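You operate a simulated robot arm through the tools that you are given. There is no shell and no other tool. Be economical: measure what you need, move in short steps, check, and stop when the job is done.

The job below is to be done with a simulated robot arm. You get a single attempt, and the scene is never put back.

TASK
Leave the washer ready for a trip: dial off, tap shut, lid and flaps open, ball out.
Fine: stand the green dosing ball on the wooden stand.

It is judged by the outcome, as a careful person would: the job done as asked, and still so three seconds after it is handed in. It fails if anything else is knocked over, pushed out of place, dropped, spilled or broken. A push-on lid holds only when it is set on centred and level and pressed home; a screw cap is set on level and turned clockwise until tight.

THE ROBOT
A 7-joint arm with a fingered hand on a trunk, on a base that drives. Base frame: it is fixed to the floor where the robot stands at the start and does not move with it; the origin is under the middle of the robot, x ahead of it, y to its left, z up; the surface under the hand at the start is at about z = 888. Units: mm, degrees, N and s.
With the tool pointing down near the work surface it reaches from about 320 to 740 mm from the robot's upright axis, wherever it stands. Its first joint turns from -166.0 to 166.0 degrees. Places, roughly: flap latch [400, -200, 800]; programme dial [600, 0, 900]; tap lever [600, 300, 1300]; top of the wooden stand [900, -400, 400]; washer lid [400, -200, 900]. Payload 4 kg.
The TCP is the grasp point between the finger pads, 26 mm short of the fingertips. In the tool frame z runs along the fingers and y along their closing line. Largest opening 132 mm; the body of the gripper starts 73 mm behind the TCP. The gripper is a hand of 4 fingers: y runs from the thumb to the fingers, the wrist lies at [0, 0, -239] in the tool frame.
Orientation is that of the tool frame in the base frame, as [roll, pitch, yaw] about the fixed x, y, z axes, in that order (R = Rz(yaw) Ry(pitch) Rx(roll)). With the fingers straight down and closing along the base's y, the tool's x points along the base's -x, its y along +y and its z along -z.

THE INTERFACE
- The arm moves only by the tool step_arm. Its argument "steps" is a list of rows, each an object of numbers (a shift or turn left out is 0): "tx", "ty", "tz": the shift along the tool's x, y, z in units of 200 mm (1.0 is 200 mm); "wx", "wy", "wz": the turn, a rotation vector about the tool's x, y, z in units of 45 degrees (1.0 is 45 degrees). In form: [{"tx": .., "ty": .., "tz": .., "wx": .., "wy": .., "wz": ..}, ...]. A call has 1 to 10 rows; each row is the pose to reach, as a shift and turn from the pose commanded when the call began, along the tool's axes at that moment. A call with a number of a shift or a turn outside -1 to 1 is refused whole. A row lasts 0.2 s, in which the tool goes at most 50 mm and 8.6 degrees; a call with a longer step from one row to the next is refused whole. A pose out of reach is approached as far as the arm can. The call stops where the force on the tool passes 90 N (or 10 N more than at its start, if that is more) or the arm is blocked; 0.2 s more then pass. In this call time passes only in rows, and 0.2 s behind the last. The reply holds the time, the measured pose of the TCP, the force on the tool along the base axes, the opening and the grip force, in the units named above and with some noise, with the torque about the TCP (base axes, N m) and any sound that the robot's microphone picked up, and new pictures: "pictures" is both (left out), scene, wrist or none.
- Cameras (640 x 400 px; columns grow to the right, rows downward): "scene" is now at [14.7, 144.2, 1559]; the picture's right is [-0.19, -0.98, 0.00], its down [-0.72, 0.14, -0.68] and it looks along [0.66, -0.13, -0.74] (base axes); focal length 258 px, centre (320, 200). "wrist" rides on the gripper at [68, 2, -97] in the tool frame; the picture's right is [-0.03, 1.00, 0.00], its down [-0.82, -0.02, -0.58] and it looks along [-0.58, -0.01, 0.82] (tool axes); focal length 270 px, centre (320, 200). There is no depth. A picture from a camera that has moved, and an enlarged one, comes with that camera's place and axes in the base frame and with its lens. The place of the scene camera against the robot may be out by one fixed shift of up to 18 mm in any direction.
- slide_trunk(by): slides the trunk up (or, below 0, down) by that many mm; the arm and the scene camera ride with it, the base frame stays. It gives what a move gives, with no picture.
- base_move(legs): drives the robot by 1 to 6 legs, each [ahead, turn to the left] in mm and degrees, along the robot's own axes; the way and the turn of a leg run together, so that a leg with both is an arc; at most 1500 mm and 180 degrees a leg. The arm and the cameras ride along, it lands a little off, and it stops where it bumps. It gives what a move gives, and a new picture of the scene camera.
- set_fingers(finger1, finger2, finger3, thumb_bend): sets how far each is bent, from 0 (flat) to 1 (curled in); at 0.3 the hand is open as for a grip, at 0.7 the pads meet at the TCP. One left out holds its place. A second passes; each finger stops where it meets its share of the squeeze, and holds until it gets a number again. It is the only way to open and close the hand. It gives what a move gives, with no picture; readings hold the bend of each and the force on the fingers (four entries, about 0 where the hand has none), thumb and palm.
- head_to(pan, tilt): turns the head with the scene camera to pan (to the left, within 155 degrees either way) and tilt (down, from -29 to 69), counted from straight ahead of the robot. It gives what a move gives, and a new picture of the scene camera.
- inspect(camera, box): a new picture of the part [left, top, right, bottom] of that camera's present view, enlarged. It takes no simulated time.
- job_done(): hands the job in; it is judged then, once.

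Go step by step. Nothing tells you exact positions but the pictures and the camera data: compare them with the known pose of the tool, close in by small moves and look again before you grip or let go. The budget is 120 turns and 260 pictures, counting those below and the enlarged ones. Unless the task says otherwise, let go and move clear before handing in, and close with one line.

The tools are called after "Request:" by a JSON object that holds its "op" and its "data". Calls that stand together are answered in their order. step_arm: Moves the arm, as the interface text tells. Its arguments: {"type":"object","properties":{"steps":{"type":"array","items":{"type":"object","properties":{"tx":{"type":"number"},"ty":{"type":"number"},"tz":{"type":"number"},"wx":{"type":"number"},"wy":{"type":"number"},"wz":{"type":"number"}}}},"pictures":{"type":"string","enum":["both","scene","wrist","none"]}},"required":["steps"]} The other tools are called the same way: slide_trunk (by) slides the trunk up or down; set_fingers (finger1, finger2, finger3, thumb_bend) moves the fingers one by one; base_move (legs) drives the base; head_to (pan, tilt) turns the head that bears the scene camera; inspect (camera, box) takes an enlarged picture of a part of a camera's view; job_done () hands the job in.

At the start:

```text
clock: 0.0
eef_pos: [435.1, -221.2, 999.4]
tcp_rot: [180.0, 0.1, -180.0]
ft_force: [-0.4, 0.6, 0.0]
torque: [-0.02, -0.03, -0.04]
finger_gap: 132.0
grasp_force: 0.1
shape: jaw
bend: [0.3, 0.3, 0.3, 0.3]
finger forces: [0.0, 0.0, 0.0, 0.1, 0.0, 0.0]
trunk travel left (down, up): [-525.0, 65.0]
robot x, y, heading: [2.1, -3.3, 0.0]
head pan, tilt: [-10.9, 47.5]
```

scene: 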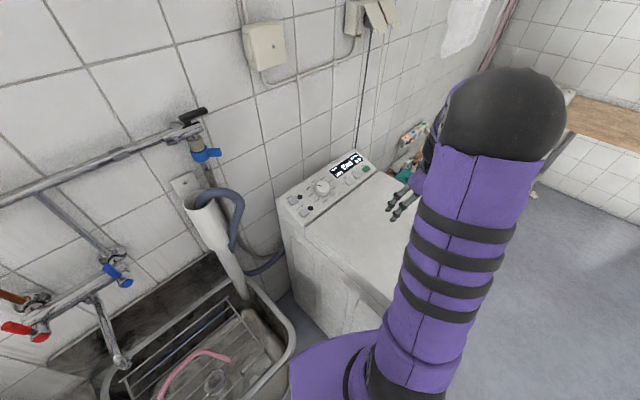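
wrist: 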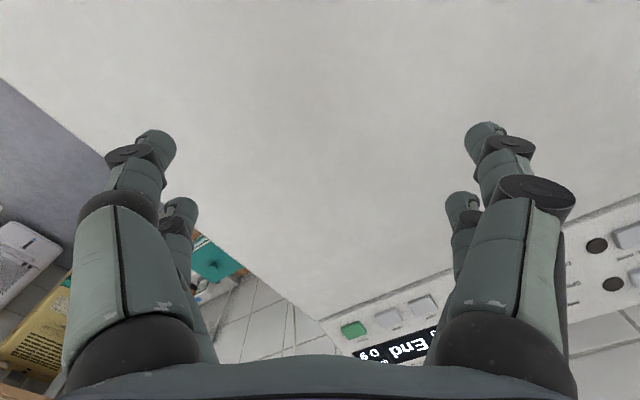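

I see a top-loading washer with a control panel at the back, a display, and taps on the wall to the left. I'll look closer at the panel and the tap first.

Request:
{"op": "inspect", "data": {"camera": "scene", "box": [270, 130, 430, 230]}}

Request:
{"op": "inspect", "data": {"camera": "scene", "box": [140, 80, 300, 180]}}

Request:
{"op": "inspect", "data": {"camera": "wrist", "box": [300, 180, 640, 400]}}

```text
4.00 times, centred on (350, 180) of scene
camera zoom: at [14.7, 144.2, 1559.0], right [-0.19, -0.98, 0.0], down [-0.72, 0.14, -0.68], along [0.66, -0.13, -0.74], focal length 1031 px, centre (200, 280)
```

zoom: 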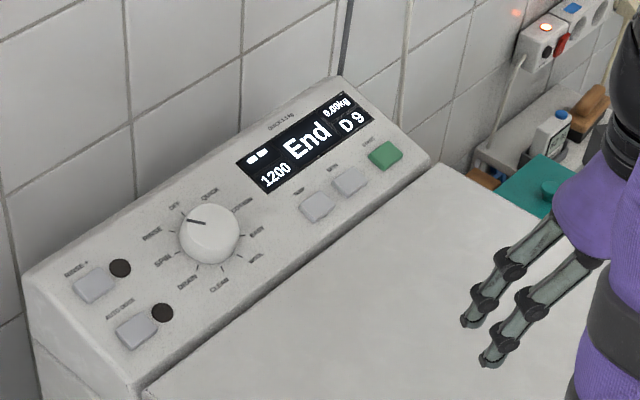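

```text
4.00 times, centred on (220, 130) of scene
camera zoom: at [14.7, 144.2, 1559.0], right [-0.19, -0.98, 0.0], down [-0.72, 0.14, -0.68], along [0.66, -0.13, -0.74], focal length 1031 px, centre (720, 480)
```

zoom: 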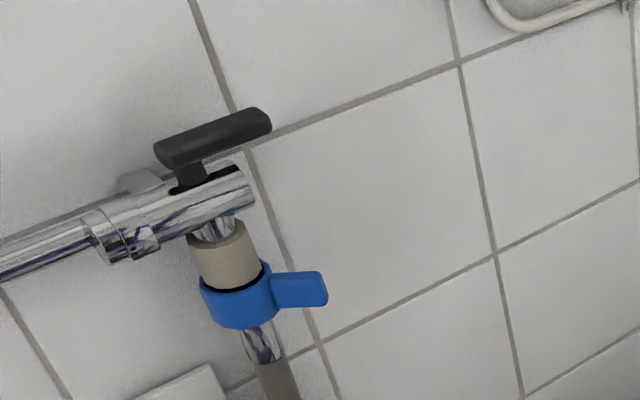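

```text
1.82 times, centred on (470, 290) of wrist
camera zoom: at [367.0, -221.1, 1096.3], right [0.03, 1.0, 0.0], down [0.82, -0.02, 0.58], along [0.58, -0.01, -0.82], focal length 491 px, centre (47, 36)
```

zoom: 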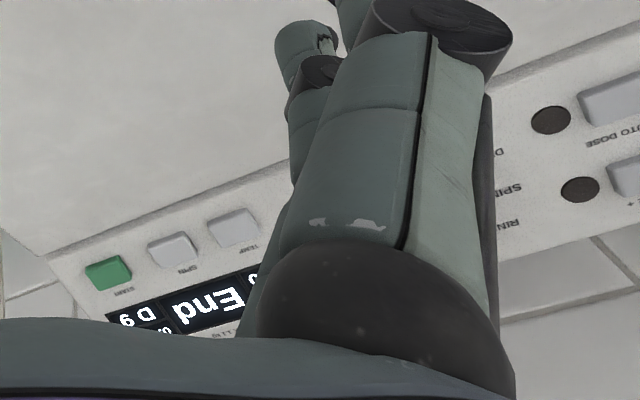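

I need better looks at the tap and what it feeds, and the stand to the right. I'll turn the head.

Request:
{"op": "head_to", "data": {"pan": 25, "tilt": 28}}

Request:
{"op": "inspect", "data": {"camera": "scene", "box": [240, 100, 480, 250]}}

Request:
{"op": "head_to", "data": {"pan": -50, "tilt": 45}}

```text
clock: 1.0
eef_pos: [435.8, -222.0, 999.2]
tcp_rot: [-179.9, -0.1, 179.9]
ft_force: [-0.4, -0.1, 0.3]
torque: [-0.02, 0.0, 0.04]
finger_gap: 131.7
grasp_force: 0.0
shape: jaw
bend: [0.3, 0.3, 0.3, 0.3]
finger forces: [0.0, 0.0, 0.0, 0.1, 0.1, 0.1]
trunk travel left (down, up): [-525.0, 65.0]
robot x, y, heading: [2.5, -3.5, 0.1]
head pan, tilt: [25.0, 28.0]
camera scene: at [19.6, 197.7, 1588.3], right [0.42, -0.91, 0.0], down [-0.43, -0.2, -0.88], along [0.8, 0.37, -0.47], focal length 258 px, centre (320, 200)
```

scene: 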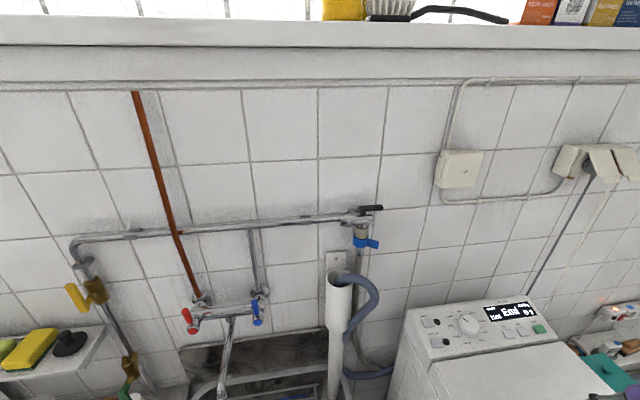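

```text
2.67 times, centred on (360, 175) of scene
camera zoom: at [19.6, 197.7, 1588.3], right [0.42, -0.91, 0.0], down [-0.43, -0.2, -0.88], along [0.8, 0.37, -0.47], focal length 687 px, centre (213, 267)
```

zoom: 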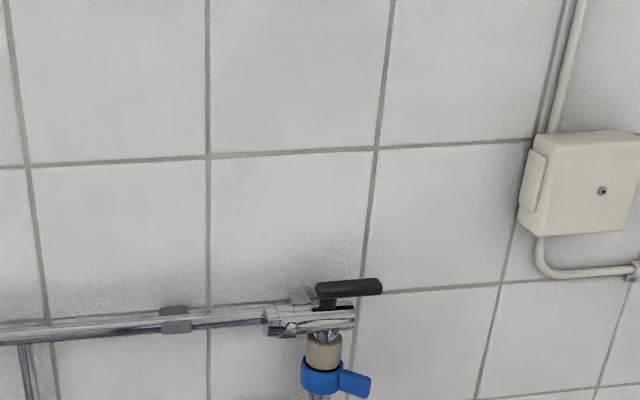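

```text
clock: 2.5
eef_pos: [434.9, -221.5, 999.3]
tcp_rot: [179.9, 0.0, 180.0]
ft_force: [0.7, -0.7, 0.3]
torque: [-0.02, -0.02, -0.04]
finger_gap: 132.3
grasp_force: 0.1
shape: jaw
bend: [0.3, 0.3, 0.3, 0.3]
finger forces: [0.0, 0.0, 0.1, 0.0, 0.0, 0.0]
trunk travel left (down, up): [-525.0, 65.0]
robot x, y, heading: [-0.7, -0.0, 0.2]
head pan, tilt: [-50.0, 45.0]
camera scene: at [-10.7, 96.9, 1562.6], right [-0.77, -0.64, 0.0], down [-0.45, 0.54, -0.71], along [0.45, -0.54, -0.71], focal length 258 px, centre (320, 200)
```

scene: 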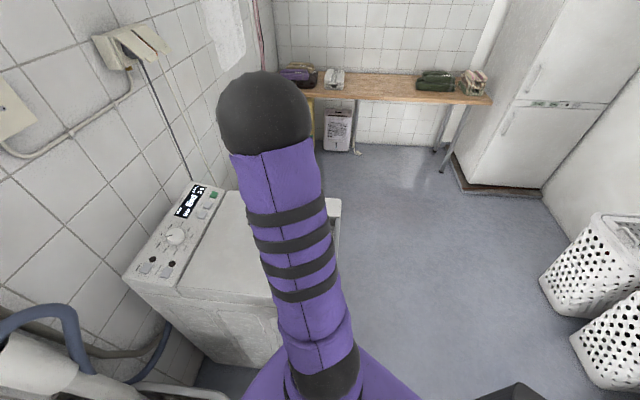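

The washer is turned about 20° left of me, its dial near [630, 16, 930]; the black lever tap sits at the pipe end on the wall. I'll lift the hand and look over the lid and dial with the wrist camera.

Request:
{"op": "step_arm", "data": {"steps": [{"tz": -0.25}, {"tz": -0.5}, {"tz": -0.75, "ty": 0.1}, {"tz": -1.0, "ty": 0.3}, {"tz": -1.0, "ty": 0.55}, {"tz": -1.0, "ty": 0.8}]}}

Request:
{"op": "head_to", "data": {"pan": -25, "tilt": 52}}

```text
refused: row 3 steps farther than a row can; nothing moved
```

```text
clock: 3.4
eef_pos: [435.5, -222.3, 999.9]
tcp_rot: [180.0, 0.0, 180.0]
ft_force: [-0.6, 0.9, -0.3]
torque: [-0.03, -0.01, 0.04]
finger_gap: 131.8
grasp_force: 0.1
shape: jaw
bend: [0.3, 0.3, 0.3, 0.3]
finger forces: [0.0, 0.0, 0.0, 0.1, 0.1, 0.0]
trunk travel left (down, up): [-525.0, 65.0]
robot x, y, heading: [-0.4, -4.6, 0.1]
head pan, tilt: [-25.0, 52.0]
camera scene: at [5.0, 127.4, 1553.0], right [-0.42, -0.91, 0.0], down [-0.71, 0.33, -0.62], along [0.56, -0.26, -0.79], focal length 258 px, centre (320, 200)
```

scene: 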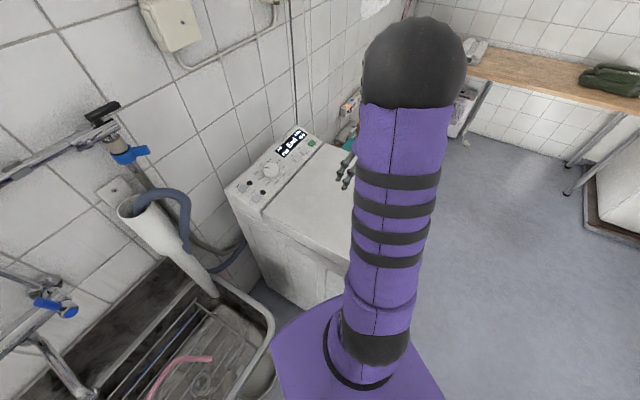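

The first move was refused for a long diagonal, so I'll redo it with smaller rows to bring the wrist camera before the dial.

Request:
{"op": "step_arm", "data": {"steps": [{"tz": -0.24}, {"tz": -0.48}, {"tz": -0.7, "ty": 0.05}, {"tz": -0.85, "ty": 0.22}, {"tz": -1.0, "ty": 0.4}, {"tz": -1.0, "ty": 0.6}, {"tz": -1.0, "ty": 0.8}, {"tz": -1.0, "ty": 1.0}]}}

```text
clock: 5.2
eef_pos: [436.7, -21.8, 1200.8]
tcp_rot: [-180.0, -0.1, 179.9]
ft_force: [-0.5, 0.1, -0.4]
torque: [-0.01, 0.04, 0.0]
finger_gap: 131.9
grasp_force: 0.0
shape: jaw
bend: [0.3, 0.3, 0.3, 0.3]
finger forces: [0.0, 0.0, 0.0, 0.0, 0.0, 0.0]
trunk travel left (down, up): [-525.0, 65.0]
robot x, y, heading: [-2.4, -0.3, -0.1]
head pan, tilt: [-25.0, 52.0]
camera scene: at [5.0, 127.7, 1553.0], right [-0.42, -0.91, 0.0], down [-0.71, 0.33, -0.62], along [0.56, -0.26, -0.79], focal length 258 px, centre (320, 200)
camera wrist: at [366.5, -20.8, 1296.8], right [0.03, 1.0, 0.0], down [0.82, -0.02, 0.58], along [0.58, -0.02, -0.82], focal length 270 px, centre (320, 200)
```

scene: 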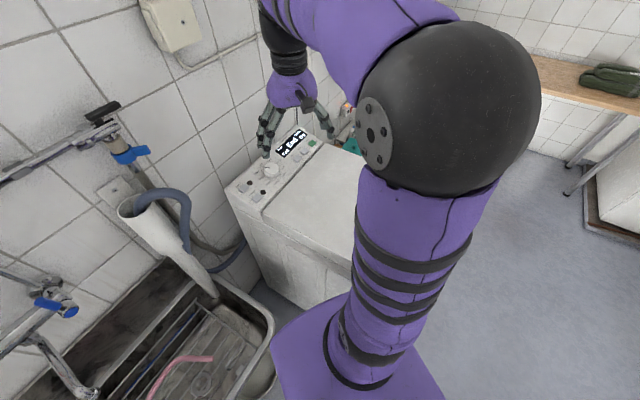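
wrist: 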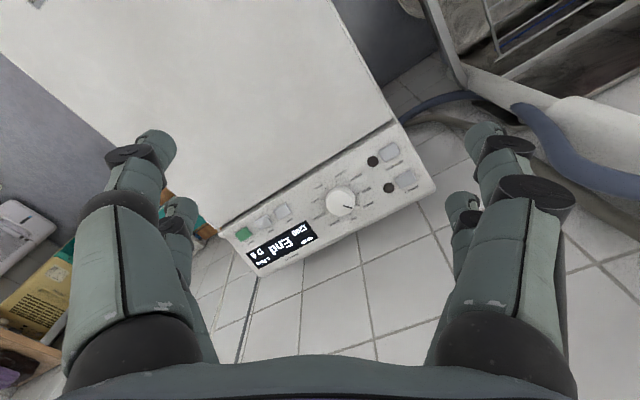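

Request:
{"op": "inspect", "data": {"camera": "wrist", "box": [280, 150, 400, 225]}}

Request:
{"op": "inspect", "data": {"camera": "wrist", "box": [100, 0, 420, 200]}}

```text
5.33 times, centred on (340, 188) of wrist
camera zoom: at [366.5, -20.8, 1296.8], right [0.03, 1.0, 0.0], down [0.82, -0.02, 0.58], along [0.58, -0.02, -0.82], focal length 1442 px, centre (213, 267)
```

zoom: 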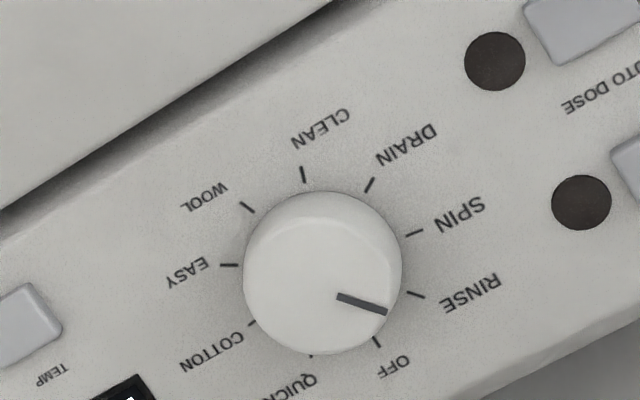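

```text
2.00 times, centred on (260, 100) of wrist
camera zoom: at [366.5, -20.8, 1296.8], right [0.03, 1.0, 0.0], down [0.82, -0.02, 0.58], along [0.58, -0.02, -0.82], focal length 541 px, centre (440, 400)
```

zoom: 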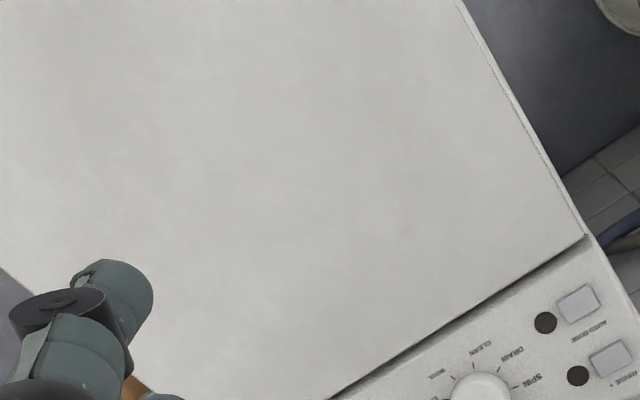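

The pointer is on RINSE; OFF is one step clockwise seen from above. I'll move the wrist camera for a second view, to triangulate the panel and the knob.

Request:
{"op": "step_arm", "data": {"steps": [{"tx": -0.24}, {"tx": -0.45, "tz": 0.1}, {"tx": -0.6, "tz": 0.25}, {"tx": -0.7, "tz": 0.45}], "pictures": "wrist"}}

Request:
{"op": "inspect", "data": {"camera": "wrist", "box": [240, 90, 400, 190]}}

```text
clock: 6.2
eef_pos: [575.2, -21.3, 1110.5]
tcp_rot: [-179.9, 0.0, 179.9]
ft_force: [-0.3, -0.1, -0.3]
torque: [0.01, 0.01, 0.01]
finger_gap: 131.8
grasp_force: 0.0
shape: jaw
bend: [0.3, 0.3, 0.3, 0.3]
finger forces: [0.0, 0.0, 0.1, 0.0, 0.1, 0.1]
trunk travel left (down, up): [-525.0, 65.0]
robot x, y, heading: [0.3, 0.7, 0.1]
head pan, tilt: [-25.0, 52.0]
camera wrist: at [507.5, -20.6, 1205.7], right [0.03, 1.0, 0.0], down [0.82, -0.02, 0.58], along [0.58, -0.02, -0.82], focal length 270 px, centre (320, 200)
```

wrist: 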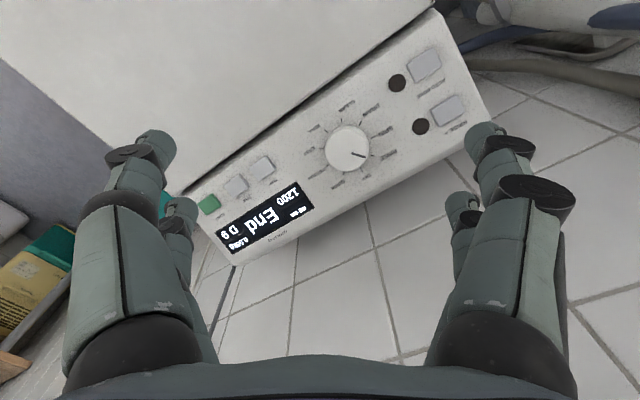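

```text
4.00 times, centred on (320, 140) of wrist
camera zoom: at [507.5, -20.6, 1205.7], right [0.03, 1.0, 0.0], down [0.82, -0.02, 0.58], along [0.58, -0.02, -0.82], focal length 1081 px, centre (320, 440)
```

zoom: 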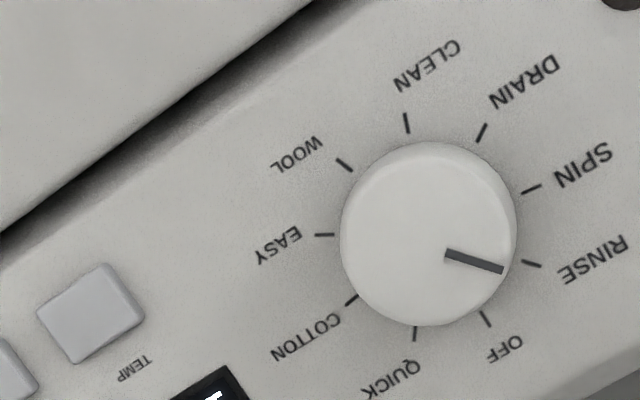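

The knob is 52 mm wide and low, centred near [641, 7, 914] on a panel sloping about 18°. I'll half-close the fingers, tilt the tool square to the panel and come above the knob.

Request:
{"op": "set_fingers", "data": {"finger1": 0.45, "finger2": 0.45, "finger3": 0.45, "thumb_bend": 0.45}}

Request:
{"op": "step_arm", "data": {"steps": [{"tx": -0.06, "ty": 0.03, "tz": 0.1, "wx": -0.018, "wy": -0.099, "wz": -0.114}, {"tx": -0.12, "ty": 0.05, "tz": 0.25, "wx": -0.036, "wy": -0.198, "wz": -0.228}, {"tx": -0.18, "ty": 0.08, "tz": 0.4, "wx": -0.054, "wy": -0.297, "wz": -0.343}, {"tx": -0.23, "ty": 0.105, "tz": 0.53, "wx": -0.072, "wy": -0.396, "wz": -0.457}]}}

Request:
{"op": "inspect", "data": {"camera": "scene", "box": [200, 100, 360, 200]}}

```text
clock: 7.2
eef_pos: [575.9, -21.3, 1108.6]
tcp_rot: [-180.0, 0.0, 180.0]
ft_force: [-0.8, 0.6, 0.2]
torque: [-0.01, 0.0, -0.01]
finger_gap: 83.4
grasp_force: 0.0
shape: fingers
bend: [0.45, 0.45, 0.45, 0.45]
finger forces: [0.0, 0.0, 0.0, 0.1, 0.0, 0.1]
trunk travel left (down, up): [-525.0, 65.0]
robot x, y, heading: [0.1, 2.2, 0.2]
head pan, tilt: [-25.0, 52.0]
```

```text
clock: 8.2
eef_pos: [621.9, -0.3, 1002.2]
tcp_rot: [180.0, 18.1, -159.1]
ft_force: [-0.5, -0.1, -0.8]
torque: [0.0, -0.03, -0.01]
finger_gap: 83.2
grasp_force: 0.1
shape: fingers
bend: [0.45, 0.45, 0.45, 0.45]
finger forces: [0.0, 0.0, 0.0, 0.0, 0.1, 0.0]
trunk travel left (down, up): [-525.0, 65.0]
robot x, y, heading: [0.6, -0.1, 0.1]
head pan, tilt: [-25.0, 52.0]
camera scene: at [5.2, 127.4, 1553.0], right [-0.42, -0.91, 0.0], down [-0.71, 0.33, -0.62], along [0.56, -0.26, -0.79], focal length 258 px, centre (320, 200)
camera wrist: at [532.6, -33.2, 1073.8], right [-0.33, 0.94, 0.01], down [0.56, 0.19, 0.8], along [0.76, 0.27, -0.6], focal length 270 px, centre (320, 200)
```

scene: 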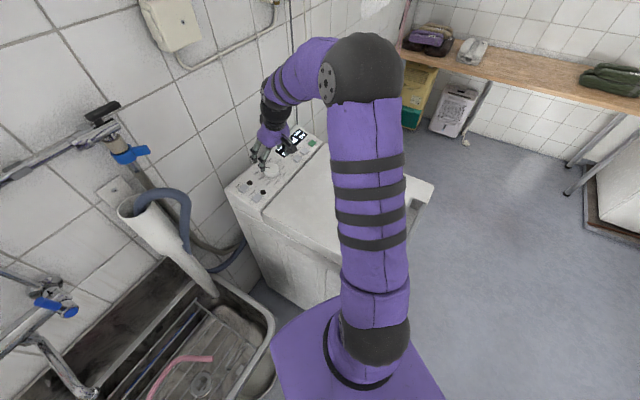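
wrist: 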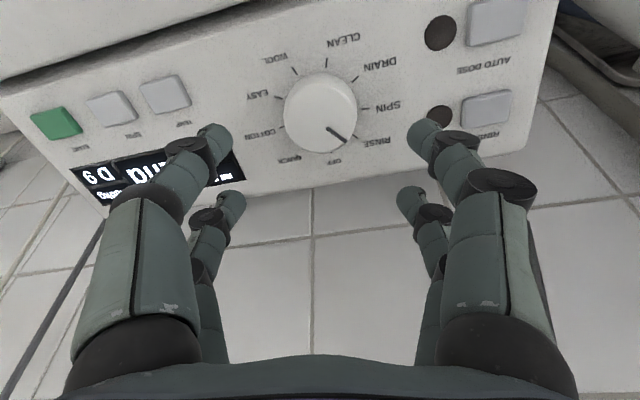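

```text
4.00 times, centred on (280, 150) of scene
camera zoom: at [5.2, 127.4, 1553.0], right [-0.42, -0.91, 0.0], down [-0.71, 0.33, -0.62], along [0.56, -0.26, -0.79], focal length 1031 px, centre (480, 400)
```

zoom: 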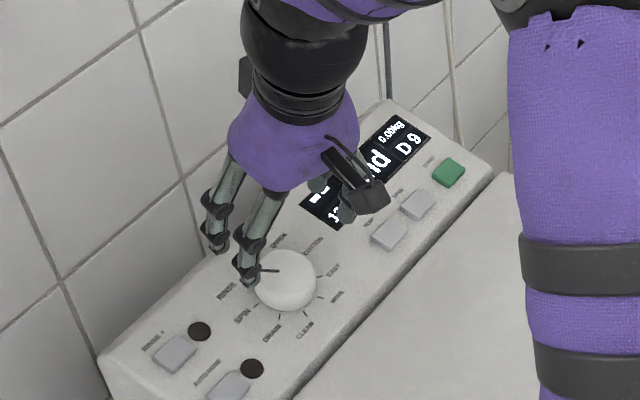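

The knob is 93 mm ahead of the TCP and 7 mm off along tool x. I'll shift and descend to 35 mm, then look.

Request:
{"op": "step_arm", "data": {"steps": [{"tx": 0.037, "tz": 0.15}, {"tx": 0.037, "tz": 0.29}], "pictures": "wrist"}}

Request:
{"op": "inspect", "data": {"camera": "scene", "box": [230, 125, 326, 185]}}

```text
clock: 8.8
eef_pos: [632.3, 3.6, 945.3]
tcp_rot: [180.0, 17.9, -159.2]
ft_force: [0.3, 0.6, -0.5]
torque: [0.01, 0.0, 0.0]
finger_gap: 83.4
grasp_force: 0.1
shape: fingers
bend: [0.45, 0.45, 0.45, 0.45]
finger forces: [0.1, 0.0, 0.0, 0.1, 0.0, 0.0]
trunk travel left (down, up): [-525.0, 65.0]
robot x, y, heading: [3.8, -2.2, -0.1]
head pan, tilt: [-25.0, 52.0]
camera wrist: at [542.6, -29.8, 1016.5], right [-0.33, 0.94, 0.01], down [0.57, 0.19, 0.8], along [0.75, 0.27, -0.6], focal length 270 px, centre (320, 200)
```

wrist: 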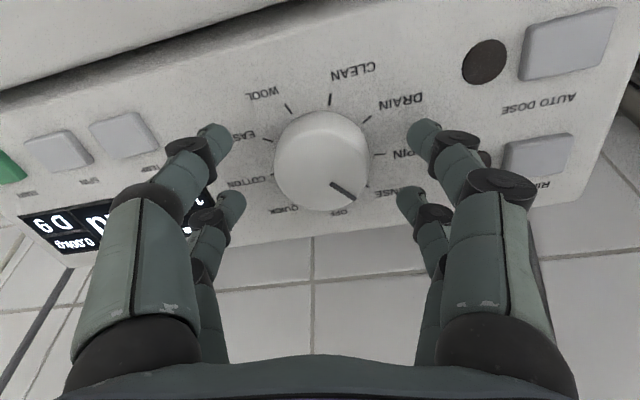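

```text
6.67 times, centred on (278, 155) of scene
camera zoom: at [5.4, 127.4, 1553.0], right [-0.42, -0.91, 0.0], down [-0.71, 0.33, -0.62], along [0.56, -0.26, -0.79], focal length 1718 px, centre (600, 500)
```

zoom: 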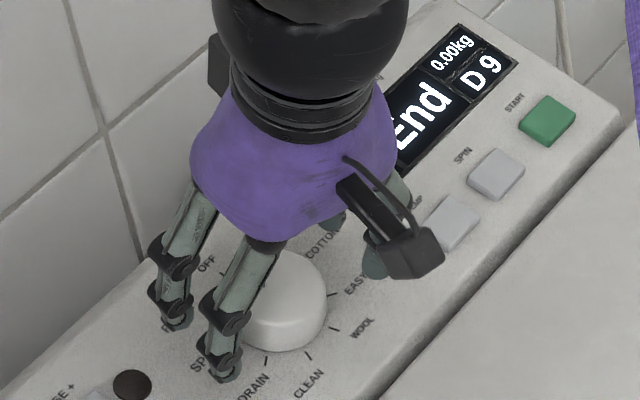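

The knob is centred between the fingers, 36 mm ahead. I'll descend in small steps watching force.

Request:
{"op": "step_arm", "data": {"steps": [{"tz": 0.025}, {"tz": 0.05}, {"tz": 0.06}], "pictures": "none"}}

Request:
{"op": "inspect", "data": {"camera": "scene", "box": [230, 125, 326, 185]}}

Request:
{"op": "inspect", "data": {"camera": "wrist", "box": [180, 80, 460, 255]}}

```text
clock: 9.6
eef_pos: [634.5, 3.5, 936.4]
tcp_rot: [-179.9, 18.3, -159.2]
ft_force: [-5.2, -4.2, 15.1]
torque: [0.57, 0.69, 0.38]
finger_gap: 84.9
grasp_force: 8.4
shape: fingers
bend: [0.46, 0.45, 0.45, 0.45]
finger forces: [16.9, 0.0, 0.1, 0.1, 0.1, 0.0]
trunk travel left (down, up): [-525.0, 65.0]
robot x, y, heading: [-0.8, -2.6, -0.0]
head pan, tilt: [-25.0, 52.0]
```

```text
6.67 times, centred on (278, 155) of scene
camera zoom: at [3.2, 126.9, 1553.4], right [-0.42, -0.91, 0.0], down [-0.71, 0.33, -0.62], along [0.56, -0.26, -0.79], focal length 1718 px, centre (600, 500)
```

zoom: 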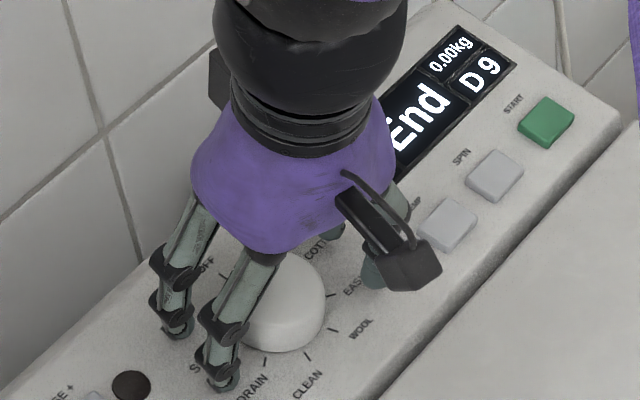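

```text
2.29 times, centred on (320, 168) of wrist
camera zoom: at [545.1, -29.8, 1007.5], right [-0.33, 0.94, 0.01], down [0.56, 0.19, 0.8], along [0.76, 0.27, -0.6], focal length 618 px, centre (320, 274)
```

zoom: 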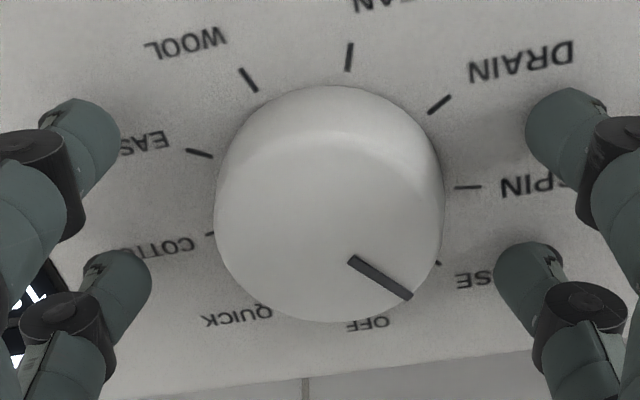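

Finger 1 just touches the panel. I'll back off 4 mm and close gently.

Request:
{"op": "step_arm", "data": {"steps": [{"tz": -0.022}], "pictures": "none"}}

Request:
{"op": "set_fingers", "data": {"finger1": 0.54, "finger2": 0.54, "finger3": 0.54, "thumb_bend": 0.54}}

Request:
{"op": "inspect", "data": {"camera": "wrist", "box": [180, 80, 460, 255]}}

Request:
{"op": "inspect", "data": {"camera": "scene", "box": [230, 125, 326, 185]}}

```text
clock: 10.0
eef_pos: [634.2, 3.8, 938.4]
tcp_rot: [-179.9, 17.8, -159.2]
ft_force: [0.0, 0.8, 0.4]
torque: [0.01, -0.03, -0.02]
finger_gap: 83.3
grasp_force: 0.1
shape: fingers
bend: [0.45, 0.45, 0.45, 0.45]
finger forces: [0.0, 0.1, 0.0, 0.1, 0.0, 0.0]
trunk travel left (down, up): [-525.0, 65.0]
robot x, y, heading: [0.6, -2.8, -0.3]
head pan, tilt: [-25.0, 52.0]
```

```text
clock: 11.0
eef_pos: [633.7, 4.1, 939.1]
tcp_rot: [180.0, 18.0, -159.3]
ft_force: [-0.5, 0.1, -0.5]
torque: [-0.01, -0.01, -0.04]
finger_gap: 53.0
grasp_force: 0.1
shape: fingers
bend: [0.54, 0.54, 0.54, 0.54]
finger forces: [0.0, 0.0, 0.1, 0.0, 0.0, 0.0]
trunk travel left (down, up): [-525.0, 65.0]
robot x, y, heading: [1.3, 0.9, 0.1]
head pan, tilt: [-25.0, 52.0]
```

```text
2.29 times, centred on (320, 168) of wrist
camera zoom: at [544.6, -29.2, 1009.9], right [-0.33, 0.94, 0.01], down [0.57, 0.19, 0.8], along [0.75, 0.27, -0.6], focal length 618 px, centre (320, 274)
```

zoom: 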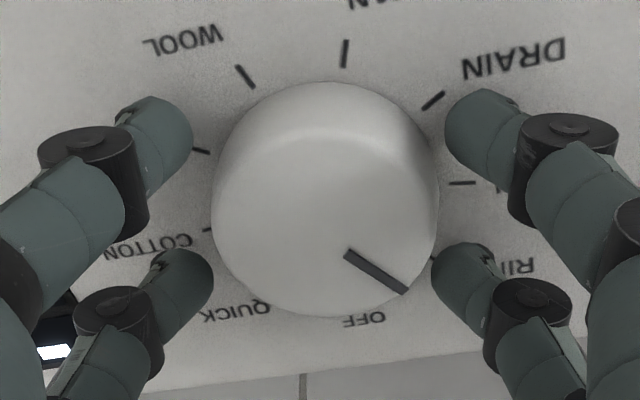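

```text
6.67 times, centred on (278, 155) of scene
camera zoom: at [5.1, 127.5, 1553.0], right [-0.42, -0.91, 0.0], down [-0.71, 0.33, -0.62], along [0.56, -0.26, -0.79], focal length 1718 px, centre (600, 500)
```

zoom: 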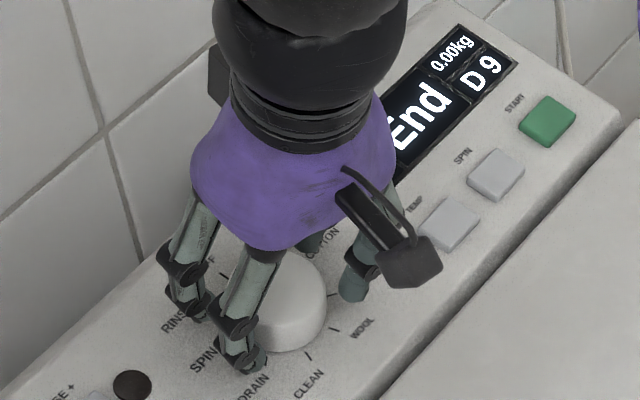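

The fingers straddle the knob evenly. I'll close further to grip.

Request:
{"op": "set_fingers", "data": {"finger1": 0.66, "finger2": 0.66, "finger3": 0.66, "thumb_bend": 0.66}}

Request:
{"op": "inspect", "data": {"camera": "wrist", "box": [180, 80, 460, 255]}}

```text
clock: 12.0
eef_pos: [634.2, 3.4, 939.4]
tcp_rot: [-179.9, 18.0, -159.3]
ft_force: [0.4, 1.0, -1.4]
torque: [0.02, 0.02, 0.01]
finger_gap: 31.2
grasp_force: 8.9
shape: fingers
bend: [0.6, 0.59, 0.6, 0.63]
finger forces: [4.3, 5.0, 3.7, 0.0, 4.8, 0.0]
trunk travel left (down, up): [-525.0, 65.0]
robot x, y, heading: [2.9, 2.2, 0.2]
head pan, tilt: [-25.0, 52.0]
```

```text
2.29 times, centred on (320, 168) of wrist
camera zoom: at [544.7, -29.1, 1009.7], right [-0.33, 0.94, 0.01], down [0.57, 0.19, 0.8], along [0.75, 0.27, -0.6], focal length 618 px, centre (320, 274)
```

zoom: 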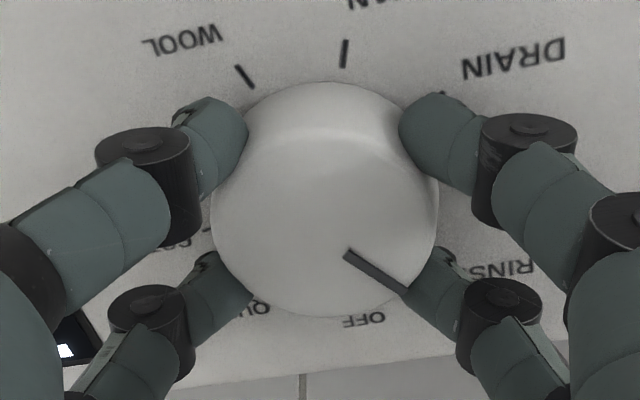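

Firm four-point grip. Turning clockwise 40° about the tool axis.

Request:
{"op": "step_arm", "data": {"steps": [{"wz": 0.178}, {"wz": 0.356}, {"wz": 0.533}, {"wz": 0.711}, {"wz": 0.889}], "pictures": "none"}}

Request:
{"op": "inspect", "data": {"camera": "wrist", "box": [180, 80, 460, 255]}}

Request:
{"op": "inspect", "data": {"camera": "scene", "box": [230, 115, 326, 175]}}

```text
clock: 13.2
eef_pos: [634.5, 4.4, 938.4]
tcp_rot: [168.2, 13.7, 159.2]
ft_force: [-2.7, 1.9, -2.0]
torque: [-0.07, 0.16, 0.05]
finger_gap: 30.8
grasp_force: 9.9
shape: fingers
bend: [0.6, 0.59, 0.6, 0.64]
finger forces: [5.8, 4.6, 3.2, 0.0, 6.1, 0.1]
trunk travel left (down, up): [-525.0, 65.0]
robot x, y, heading: [-1.1, 1.5, 0.1]
head pan, tilt: [-25.0, 52.0]
```

```text
2.29 times, centred on (320, 168) of wrist
camera zoom: at [544.2, 17.7, 1015.1], right [0.33, 0.92, 0.2], down [0.57, -0.36, 0.74], along [0.76, -0.12, -0.64], focal length 618 px, centre (320, 274)
```

zoom: 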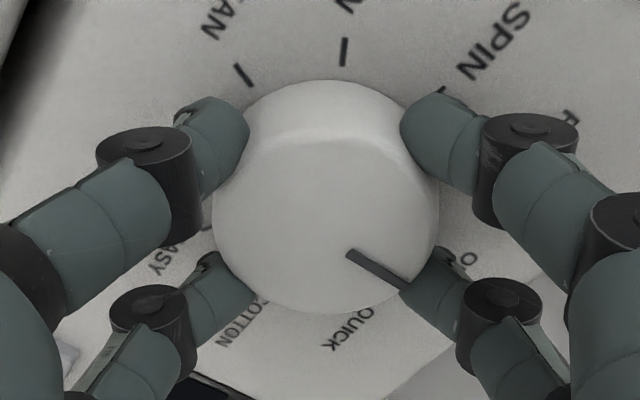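

```text
6.67 times, centred on (278, 145) of scene
camera zoom: at [5.0, 127.7, 1553.0], right [-0.42, -0.91, 0.0], down [-0.71, 0.33, -0.62], along [0.56, -0.26, -0.79], focal length 1718 px, centre (600, 567)
```

zoom: 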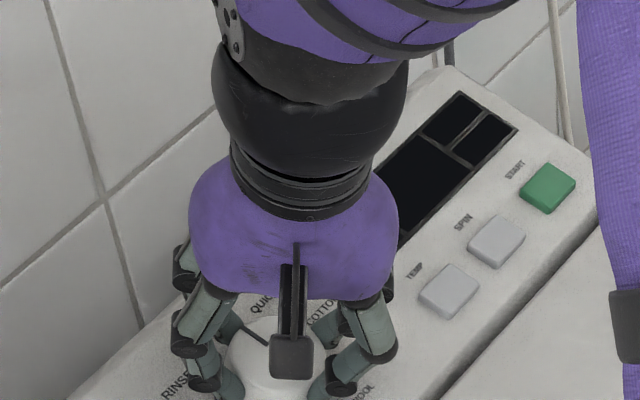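

The display went dark, so the dial is off. I'll release and rise.

Request:
{"op": "set_fingers", "data": {"finger1": 0.45, "finger2": 0.45, "finger3": 0.45, "thumb_bend": 0.45}}

Request:
{"op": "step_arm", "data": {"steps": [{"tz": -0.2}, {"tz": -0.44}, {"tz": -0.68}, {"tz": -0.9}], "pictures": "wrist"}}

Request:
{"op": "inspect", "data": {"camera": "wrist", "box": [240, 50, 400, 150]}}

```text
clock: 14.2
eef_pos: [635.1, 4.1, 939.7]
tcp_rot: [168.2, 13.7, 159.2]
ft_force: [-0.2, -0.1, -0.2]
torque: [-0.02, 0.03, 0.01]
finger_gap: 82.1
grasp_force: 0.0
shape: fingers
bend: [0.45, 0.45, 0.45, 0.45]
finger forces: [0.0, 0.0, 0.0, 0.0, 0.0, 0.1]
trunk travel left (down, up): [-525.0, 65.0]
robot x, y, heading: [0.3, -1.2, -0.0]
head pan, tilt: [-25.0, 52.0]
```

```text
clock: 15.2
eef_pos: [582.0, -16.2, 1112.3]
tcp_rot: [168.2, 13.6, 159.3]
ft_force: [-0.4, -0.2, 0.3]
torque: [-0.03, 0.0, 0.03]
finger_gap: 82.2
grasp_force: 0.1
shape: fingers
bend: [0.45, 0.45, 0.45, 0.45]
finger forces: [0.0, 0.0, 0.0, 0.0, 0.1, 0.0]
trunk travel left (down, up): [-525.0, 65.0]
robot x, y, heading: [-0.9, 0.7, -0.0]
head pan, tilt: [-25.0, 52.0]
camera wrist: at [492.5, -2.2, 1187.2], right [0.32, 0.92, 0.2], down [0.57, -0.36, 0.74], along [0.76, -0.12, -0.64], focal length 270 px, centre (320, 200)
```

wrist: 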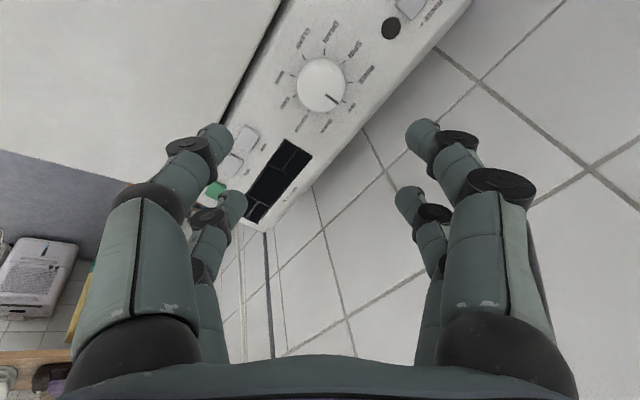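

```text
4.00 times, centred on (320, 100) of wrist
camera zoom: at [492.5, -2.2, 1187.2], right [0.32, 0.92, 0.2], down [0.57, -0.36, 0.74], along [0.76, -0.12, -0.64], focal length 1081 px, centre (320, 600)
```

zoom: 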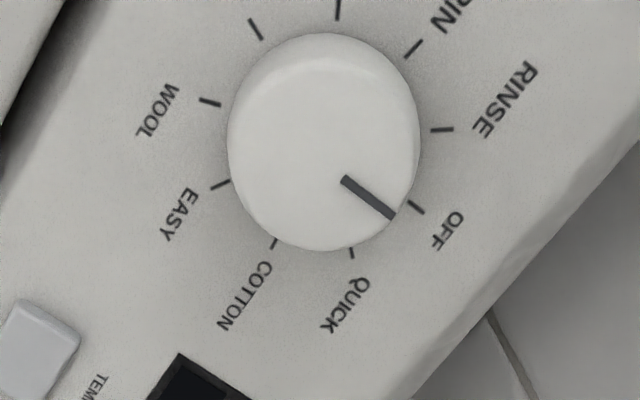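

The dial reads OFF. Next is the tap: the black lever at about [567, 314, 1275], lying along the pipe (open). I'll level the hand and move it to look closely.

Request:
{"op": "step_arm", "data": {"steps": [{"tz": -0.05, "wx": 0.051, "wy": 0.087, "wz": -0.106}, {"tz": -0.1, "wx": 0.102, "wy": 0.174, "wz": -0.213}, {"tz": -0.15, "wx": 0.152, "wy": 0.26, "wz": -0.319}, {"tz": -0.2, "wx": 0.203, "wy": 0.347, "wz": -0.425}], "pictures": "none"}}

Request:
{"op": "step_arm", "data": {"steps": [{"tx": 0.2, "tz": -0.1}, {"tx": 0.35, "tz": -0.28}, {"tx": 0.48, "ty": 0.1, "tz": -0.46}, {"tx": 0.6, "ty": 0.25, "tz": -0.6}, {"tx": 0.7, "ty": 0.4, "tz": -0.75}, {"tx": 0.75, "ty": 0.57, "tz": -0.9}, {"tx": 0.75, "ty": 0.75, "tz": -1.0}, {"tx": 0.75, "ty": 0.95, "tz": -1.0}], "pictures": "none"}}

Request:
{"op": "head_to", "data": {"pan": 20, "tilt": 30}}

Request:
{"op": "inspect", "data": {"camera": "wrist", "box": [0, 0, 640, 400]}}

```text
clock: 16.2
eef_pos: [570.3, -20.2, 1148.7]
tcp_rot: [-179.9, -0.1, -180.0]
ft_force: [-0.4, 0.2, 0.1]
torque: [0.0, 0.02, 0.01]
finger_gap: 82.3
grasp_force: 0.0
shape: fingers
bend: [0.45, 0.45, 0.45, 0.45]
finger forces: [0.0, 0.0, 0.0, 0.0, 0.0, 0.0]
trunk travel left (down, up): [-525.0, 65.0]
robot x, y, heading: [-2.7, -2.5, 0.3]
head pan, tilt: [-25.0, 52.0]
```

```text
clock: 18.0
eef_pos: [419.7, 171.2, 1349.5]
tcp_rot: [179.9, -0.3, 179.9]
ft_force: [0.5, 0.0, 0.4]
torque: [0.01, 0.01, 0.02]
finger_gap: 82.3
grasp_force: 0.2
shape: fingers
bend: [0.45, 0.45, 0.45, 0.45]
finger forces: [0.0, 0.0, 0.0, 0.0, 0.0, 0.0]
trunk travel left (down, up): [-525.0, 65.0]
robot x, y, heading: [1.3, -0.9, 0.1]
head pan, tilt: [-25.0, 52.0]
```

```text
clock: 19.1
eef_pos: [421.1, 169.2, 1349.0]
tcp_rot: [-179.9, -0.1, 180.0]
ft_force: [-0.2, 0.0, 0.4]
torque: [0.01, -0.01, -0.03]
finger_gap: 82.5
grasp_force: 0.1
shape: fingers
bend: [0.45, 0.45, 0.45, 0.45]
finger forces: [0.0, 0.1, 0.1, 0.0, 0.0, 0.1]
trunk travel left (down, up): [-525.0, 65.0]
robot x, y, heading: [-1.0, 0.2, -0.1]
head pan, tilt: [20.0, 30.0]
camera scene: at [21.9, 190.2, 1585.2], right [0.34, -0.94, 0.0], down [-0.47, -0.17, -0.87], along [0.81, 0.3, -0.5], focal length 258 px, centre (320, 200)
```

scene: 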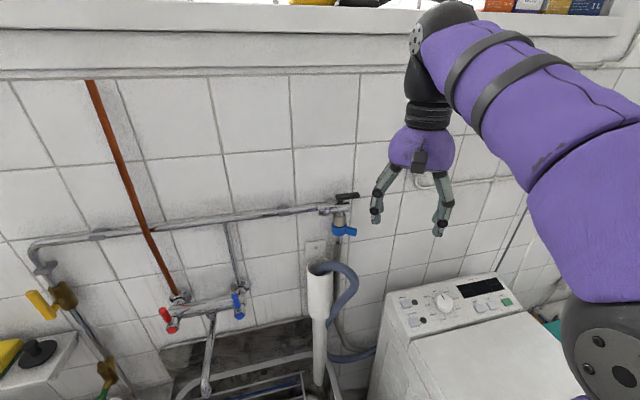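

```text
1.00 times, centred on (320, 200) of wrist (not enlarged: the box is as wide or as high as the picture)
camera zoom: at [352.0, 169.6, 1445.1], right [0.03, 1.0, 0.0], down [0.82, -0.02, 0.58], along [0.58, -0.01, -0.82], focal length 270 px, centre (320, 200)
```

zoom: 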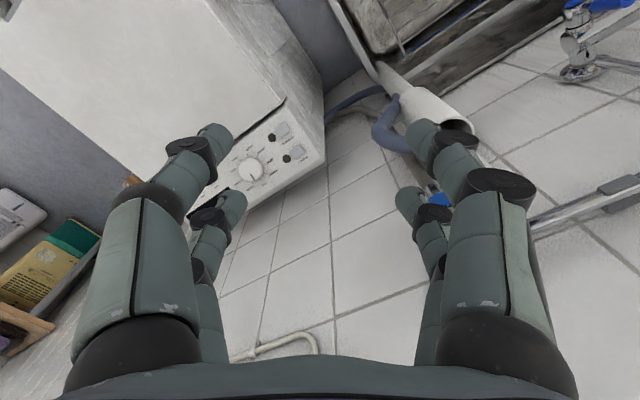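

The lever is hidden behind a finger; shifting left 110 mm to see it.

Request:
{"op": "step_arm", "data": {"steps": [{"ty": 0.2}, {"ty": 0.4}, {"ty": 0.6}], "pictures": "wrist"}}

Request:
{"op": "inspect", "data": {"camera": "wrist", "box": [240, 150, 480, 300]}}

Request:
{"op": "inspect", "data": {"camera": "scene", "box": [290, 170, 386, 250]}}

```text
clock: 19.9
eef_pos: [417.9, 277.8, 1346.0]
tcp_rot: [179.8, 0.1, -180.0]
ft_force: [-0.3, -0.5, -0.9]
torque: [0.05, 0.01, 0.01]
finger_gap: 82.5
grasp_force: 0.0
shape: fingers
bend: [0.45, 0.45, 0.45, 0.45]
finger forces: [0.0, 0.0, 0.0, 0.1, 0.0, 0.0]
out of reach, approached as far as the arm can: row 3
trunk travel left (down, up): [-525.0, 65.0]
robot x, y, heading: [0.4, -2.8, -0.1]
head pan, tilt: [20.0, 30.0]
camera wrist: at [349.0, 277.6, 1443.5], right [0.03, 1.0, 0.0], down [0.81, -0.02, 0.58], along [0.58, -0.01, -0.81], focal length 270 px, centre (320, 200)
```

wrist: 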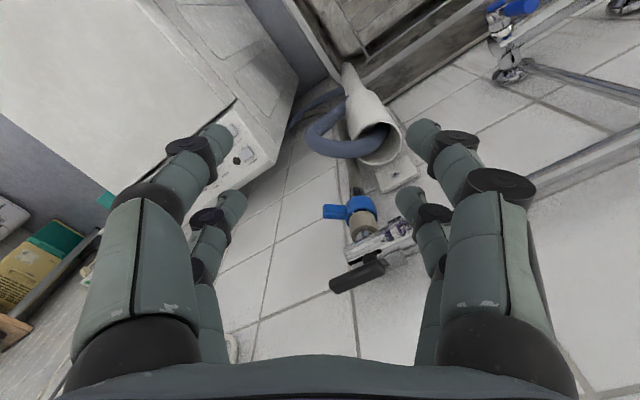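

```text
2.67 times, centred on (360, 225) of wrist
camera zoom: at [349.0, 277.6, 1443.5], right [0.03, 1.0, 0.0], down [0.81, -0.02, 0.58], along [0.58, -0.01, -0.81], focal length 721 px, centre (213, 133)
```

zoom: 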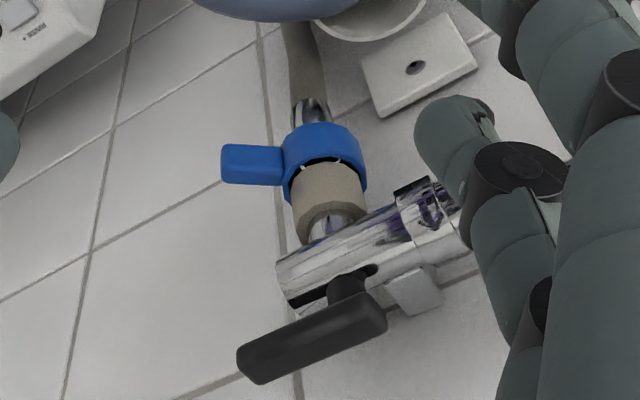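

```text
5.00 times, centred on (338, 210) of scene
camera zoom: at [22.2, 188.4, 1585.5], right [0.34, -0.94, 0.0], down [-0.47, -0.17, -0.87], along [0.81, 0.3, -0.5], focal length 1289 px, centre (230, 150)
```

zoom: 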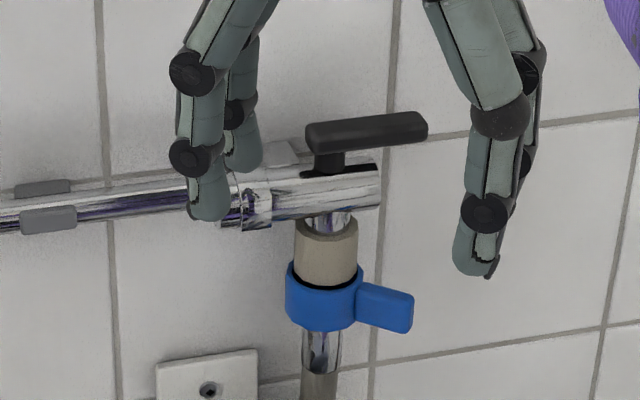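

The bar lies along the pipe end with its stem near [540, 321] and the wall about 40 mm behind it. I'll raise the trunk for reach and turn the hand so its fingers can go behind the bar, then draw its free end out from the wall.

Request:
{"op": "slide_trunk", "data": {"by": 65}}

Request:
{"op": "step_arm", "data": {"steps": [{"wz": 0.18}, {"wz": 0.36}, {"wz": 0.54}, {"wz": 0.72}, {"wz": 0.9}], "pictures": "none"}}

Request:
{"op": "step_arm", "data": {"steps": [{"wz": 0.18}, {"wz": 0.36}, {"wz": 0.54}, {"wz": 0.63}]}}

```text
clock: 20.9
eef_pos: [417.6, 278.6, 1411.7]
tcp_rot: [180.0, 0.2, 180.0]
ft_force: [0.7, 0.3, 0.2]
torque: [0.04, -0.02, 0.01]
finger_gap: 82.9
grasp_force: 0.0
shape: fingers
bend: [0.45, 0.45, 0.45, 0.45]
finger forces: [0.0, 0.0, 0.0, 0.1, 0.0, 0.1]
trunk travel left (down, up): [-590.0, 0.0]
robot x, y, heading: [-0.2, 1.2, 0.1]
head pan, tilt: [20.0, 30.0]
```

```text
clock: 22.1
eef_pos: [418.1, 279.4, 1410.9]
tcp_rot: [179.8, 0.0, 139.4]
ft_force: [-0.4, -0.2, -0.1]
torque: [0.0, 0.02, -0.03]
finger_gap: 82.7
grasp_force: 0.1
shape: fingers
bend: [0.45, 0.45, 0.45, 0.45]
finger forces: [0.0, 0.0, 0.0, 0.0, 0.0, 0.1]
trunk travel left (down, up): [-590.0, 0.0]
robot x, y, heading: [0.7, 2.4, -0.0]
head pan, tilt: [20.0, 30.0]
```

```text
clock: 23.1
eef_pos: [417.3, 278.4, 1412.2]
tcp_rot: [179.8, 0.0, 111.2]
ft_force: [0.9, 0.1, 1.1]
torque: [0.01, 0.01, 0.03]
finger_gap: 82.8
grasp_force: 0.0
shape: fingers
bend: [0.45, 0.45, 0.45, 0.45]
finger forces: [0.0, 0.0, 0.1, 0.0, 0.0, 0.0]
trunk travel left (down, up): [-590.0, 0.0]
robot x, y, heading: [1.7, 2.0, 0.0]
head pan, tilt: [20.0, 30.0]
camera scene: at [21.9, 190.3, 1650.2], right [0.34, -0.94, 0.0], down [-0.47, -0.17, -0.87], along [0.81, 0.3, -0.5], focal length 258 px, centre (320, 200)
camera wrist: at [394.3, 341.8, 1508.2], right [0.94, 0.34, 0.0], down [0.27, -0.77, 0.58], along [0.2, -0.54, -0.82], focal length 270 px, centre (320, 200)
```

scene: 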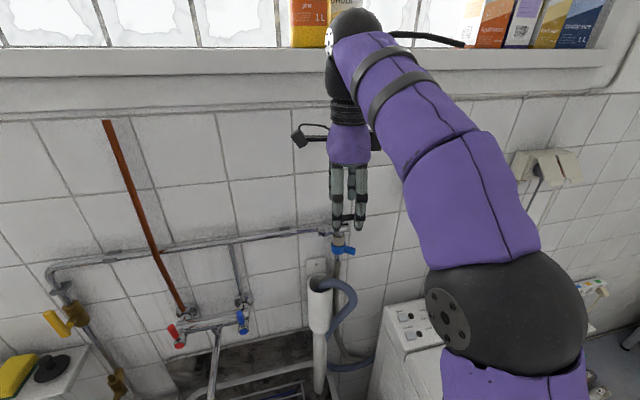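
wrist: 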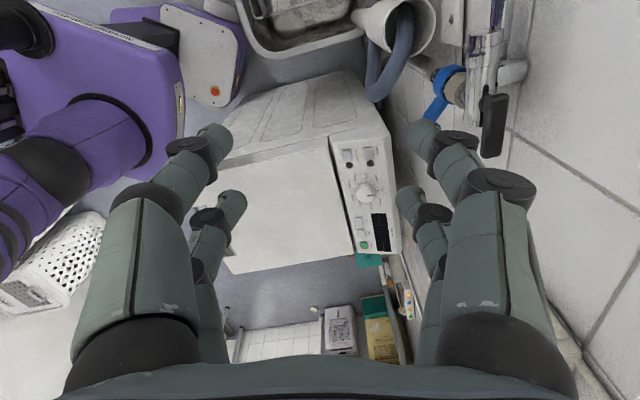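

This view shows the bar well. I'll zoom in to place it precisely.

Request:
{"op": "inspect", "data": {"camera": "wrist", "box": [420, 50, 580, 180]}}

Request:
{"op": "inspect", "data": {"camera": "scene", "box": [290, 180, 386, 270]}}

```text
3.08 times, centred on (500, 115) of wrist
camera zoom: at [394.3, 341.8, 1508.2], right [0.94, 0.34, 0.0], down [0.27, -0.77, 0.58], along [0.2, -0.54, -0.82], focal length 832 px, centre (-234, 462)
```

zoom: 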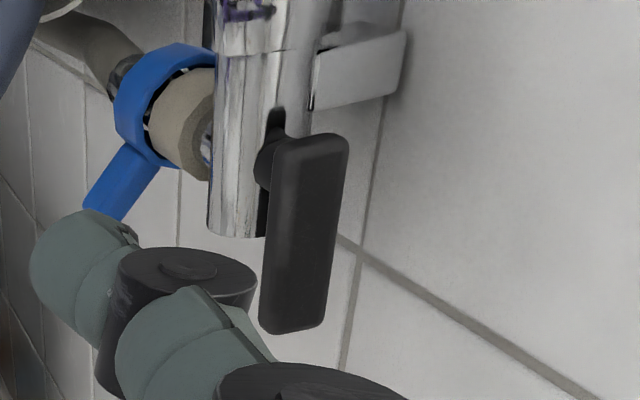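

```text
4.44 times, centred on (338, 225) of scene
camera zoom: at [21.9, 190.3, 1650.2], right [0.34, -0.94, 0.0], down [-0.47, -0.17, -0.87], along [0.81, 0.3, -0.5], focal length 1146 px, centre (240, 89)
```

zoom: 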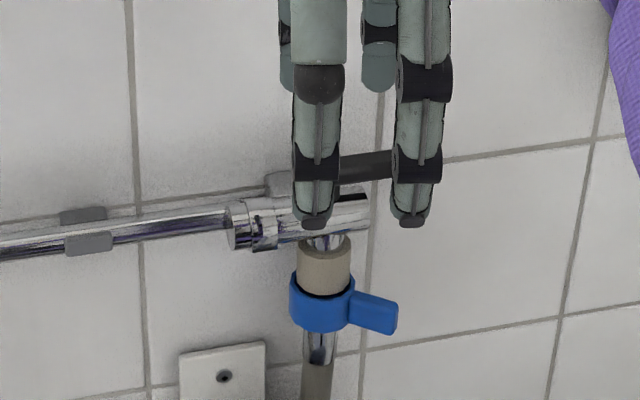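

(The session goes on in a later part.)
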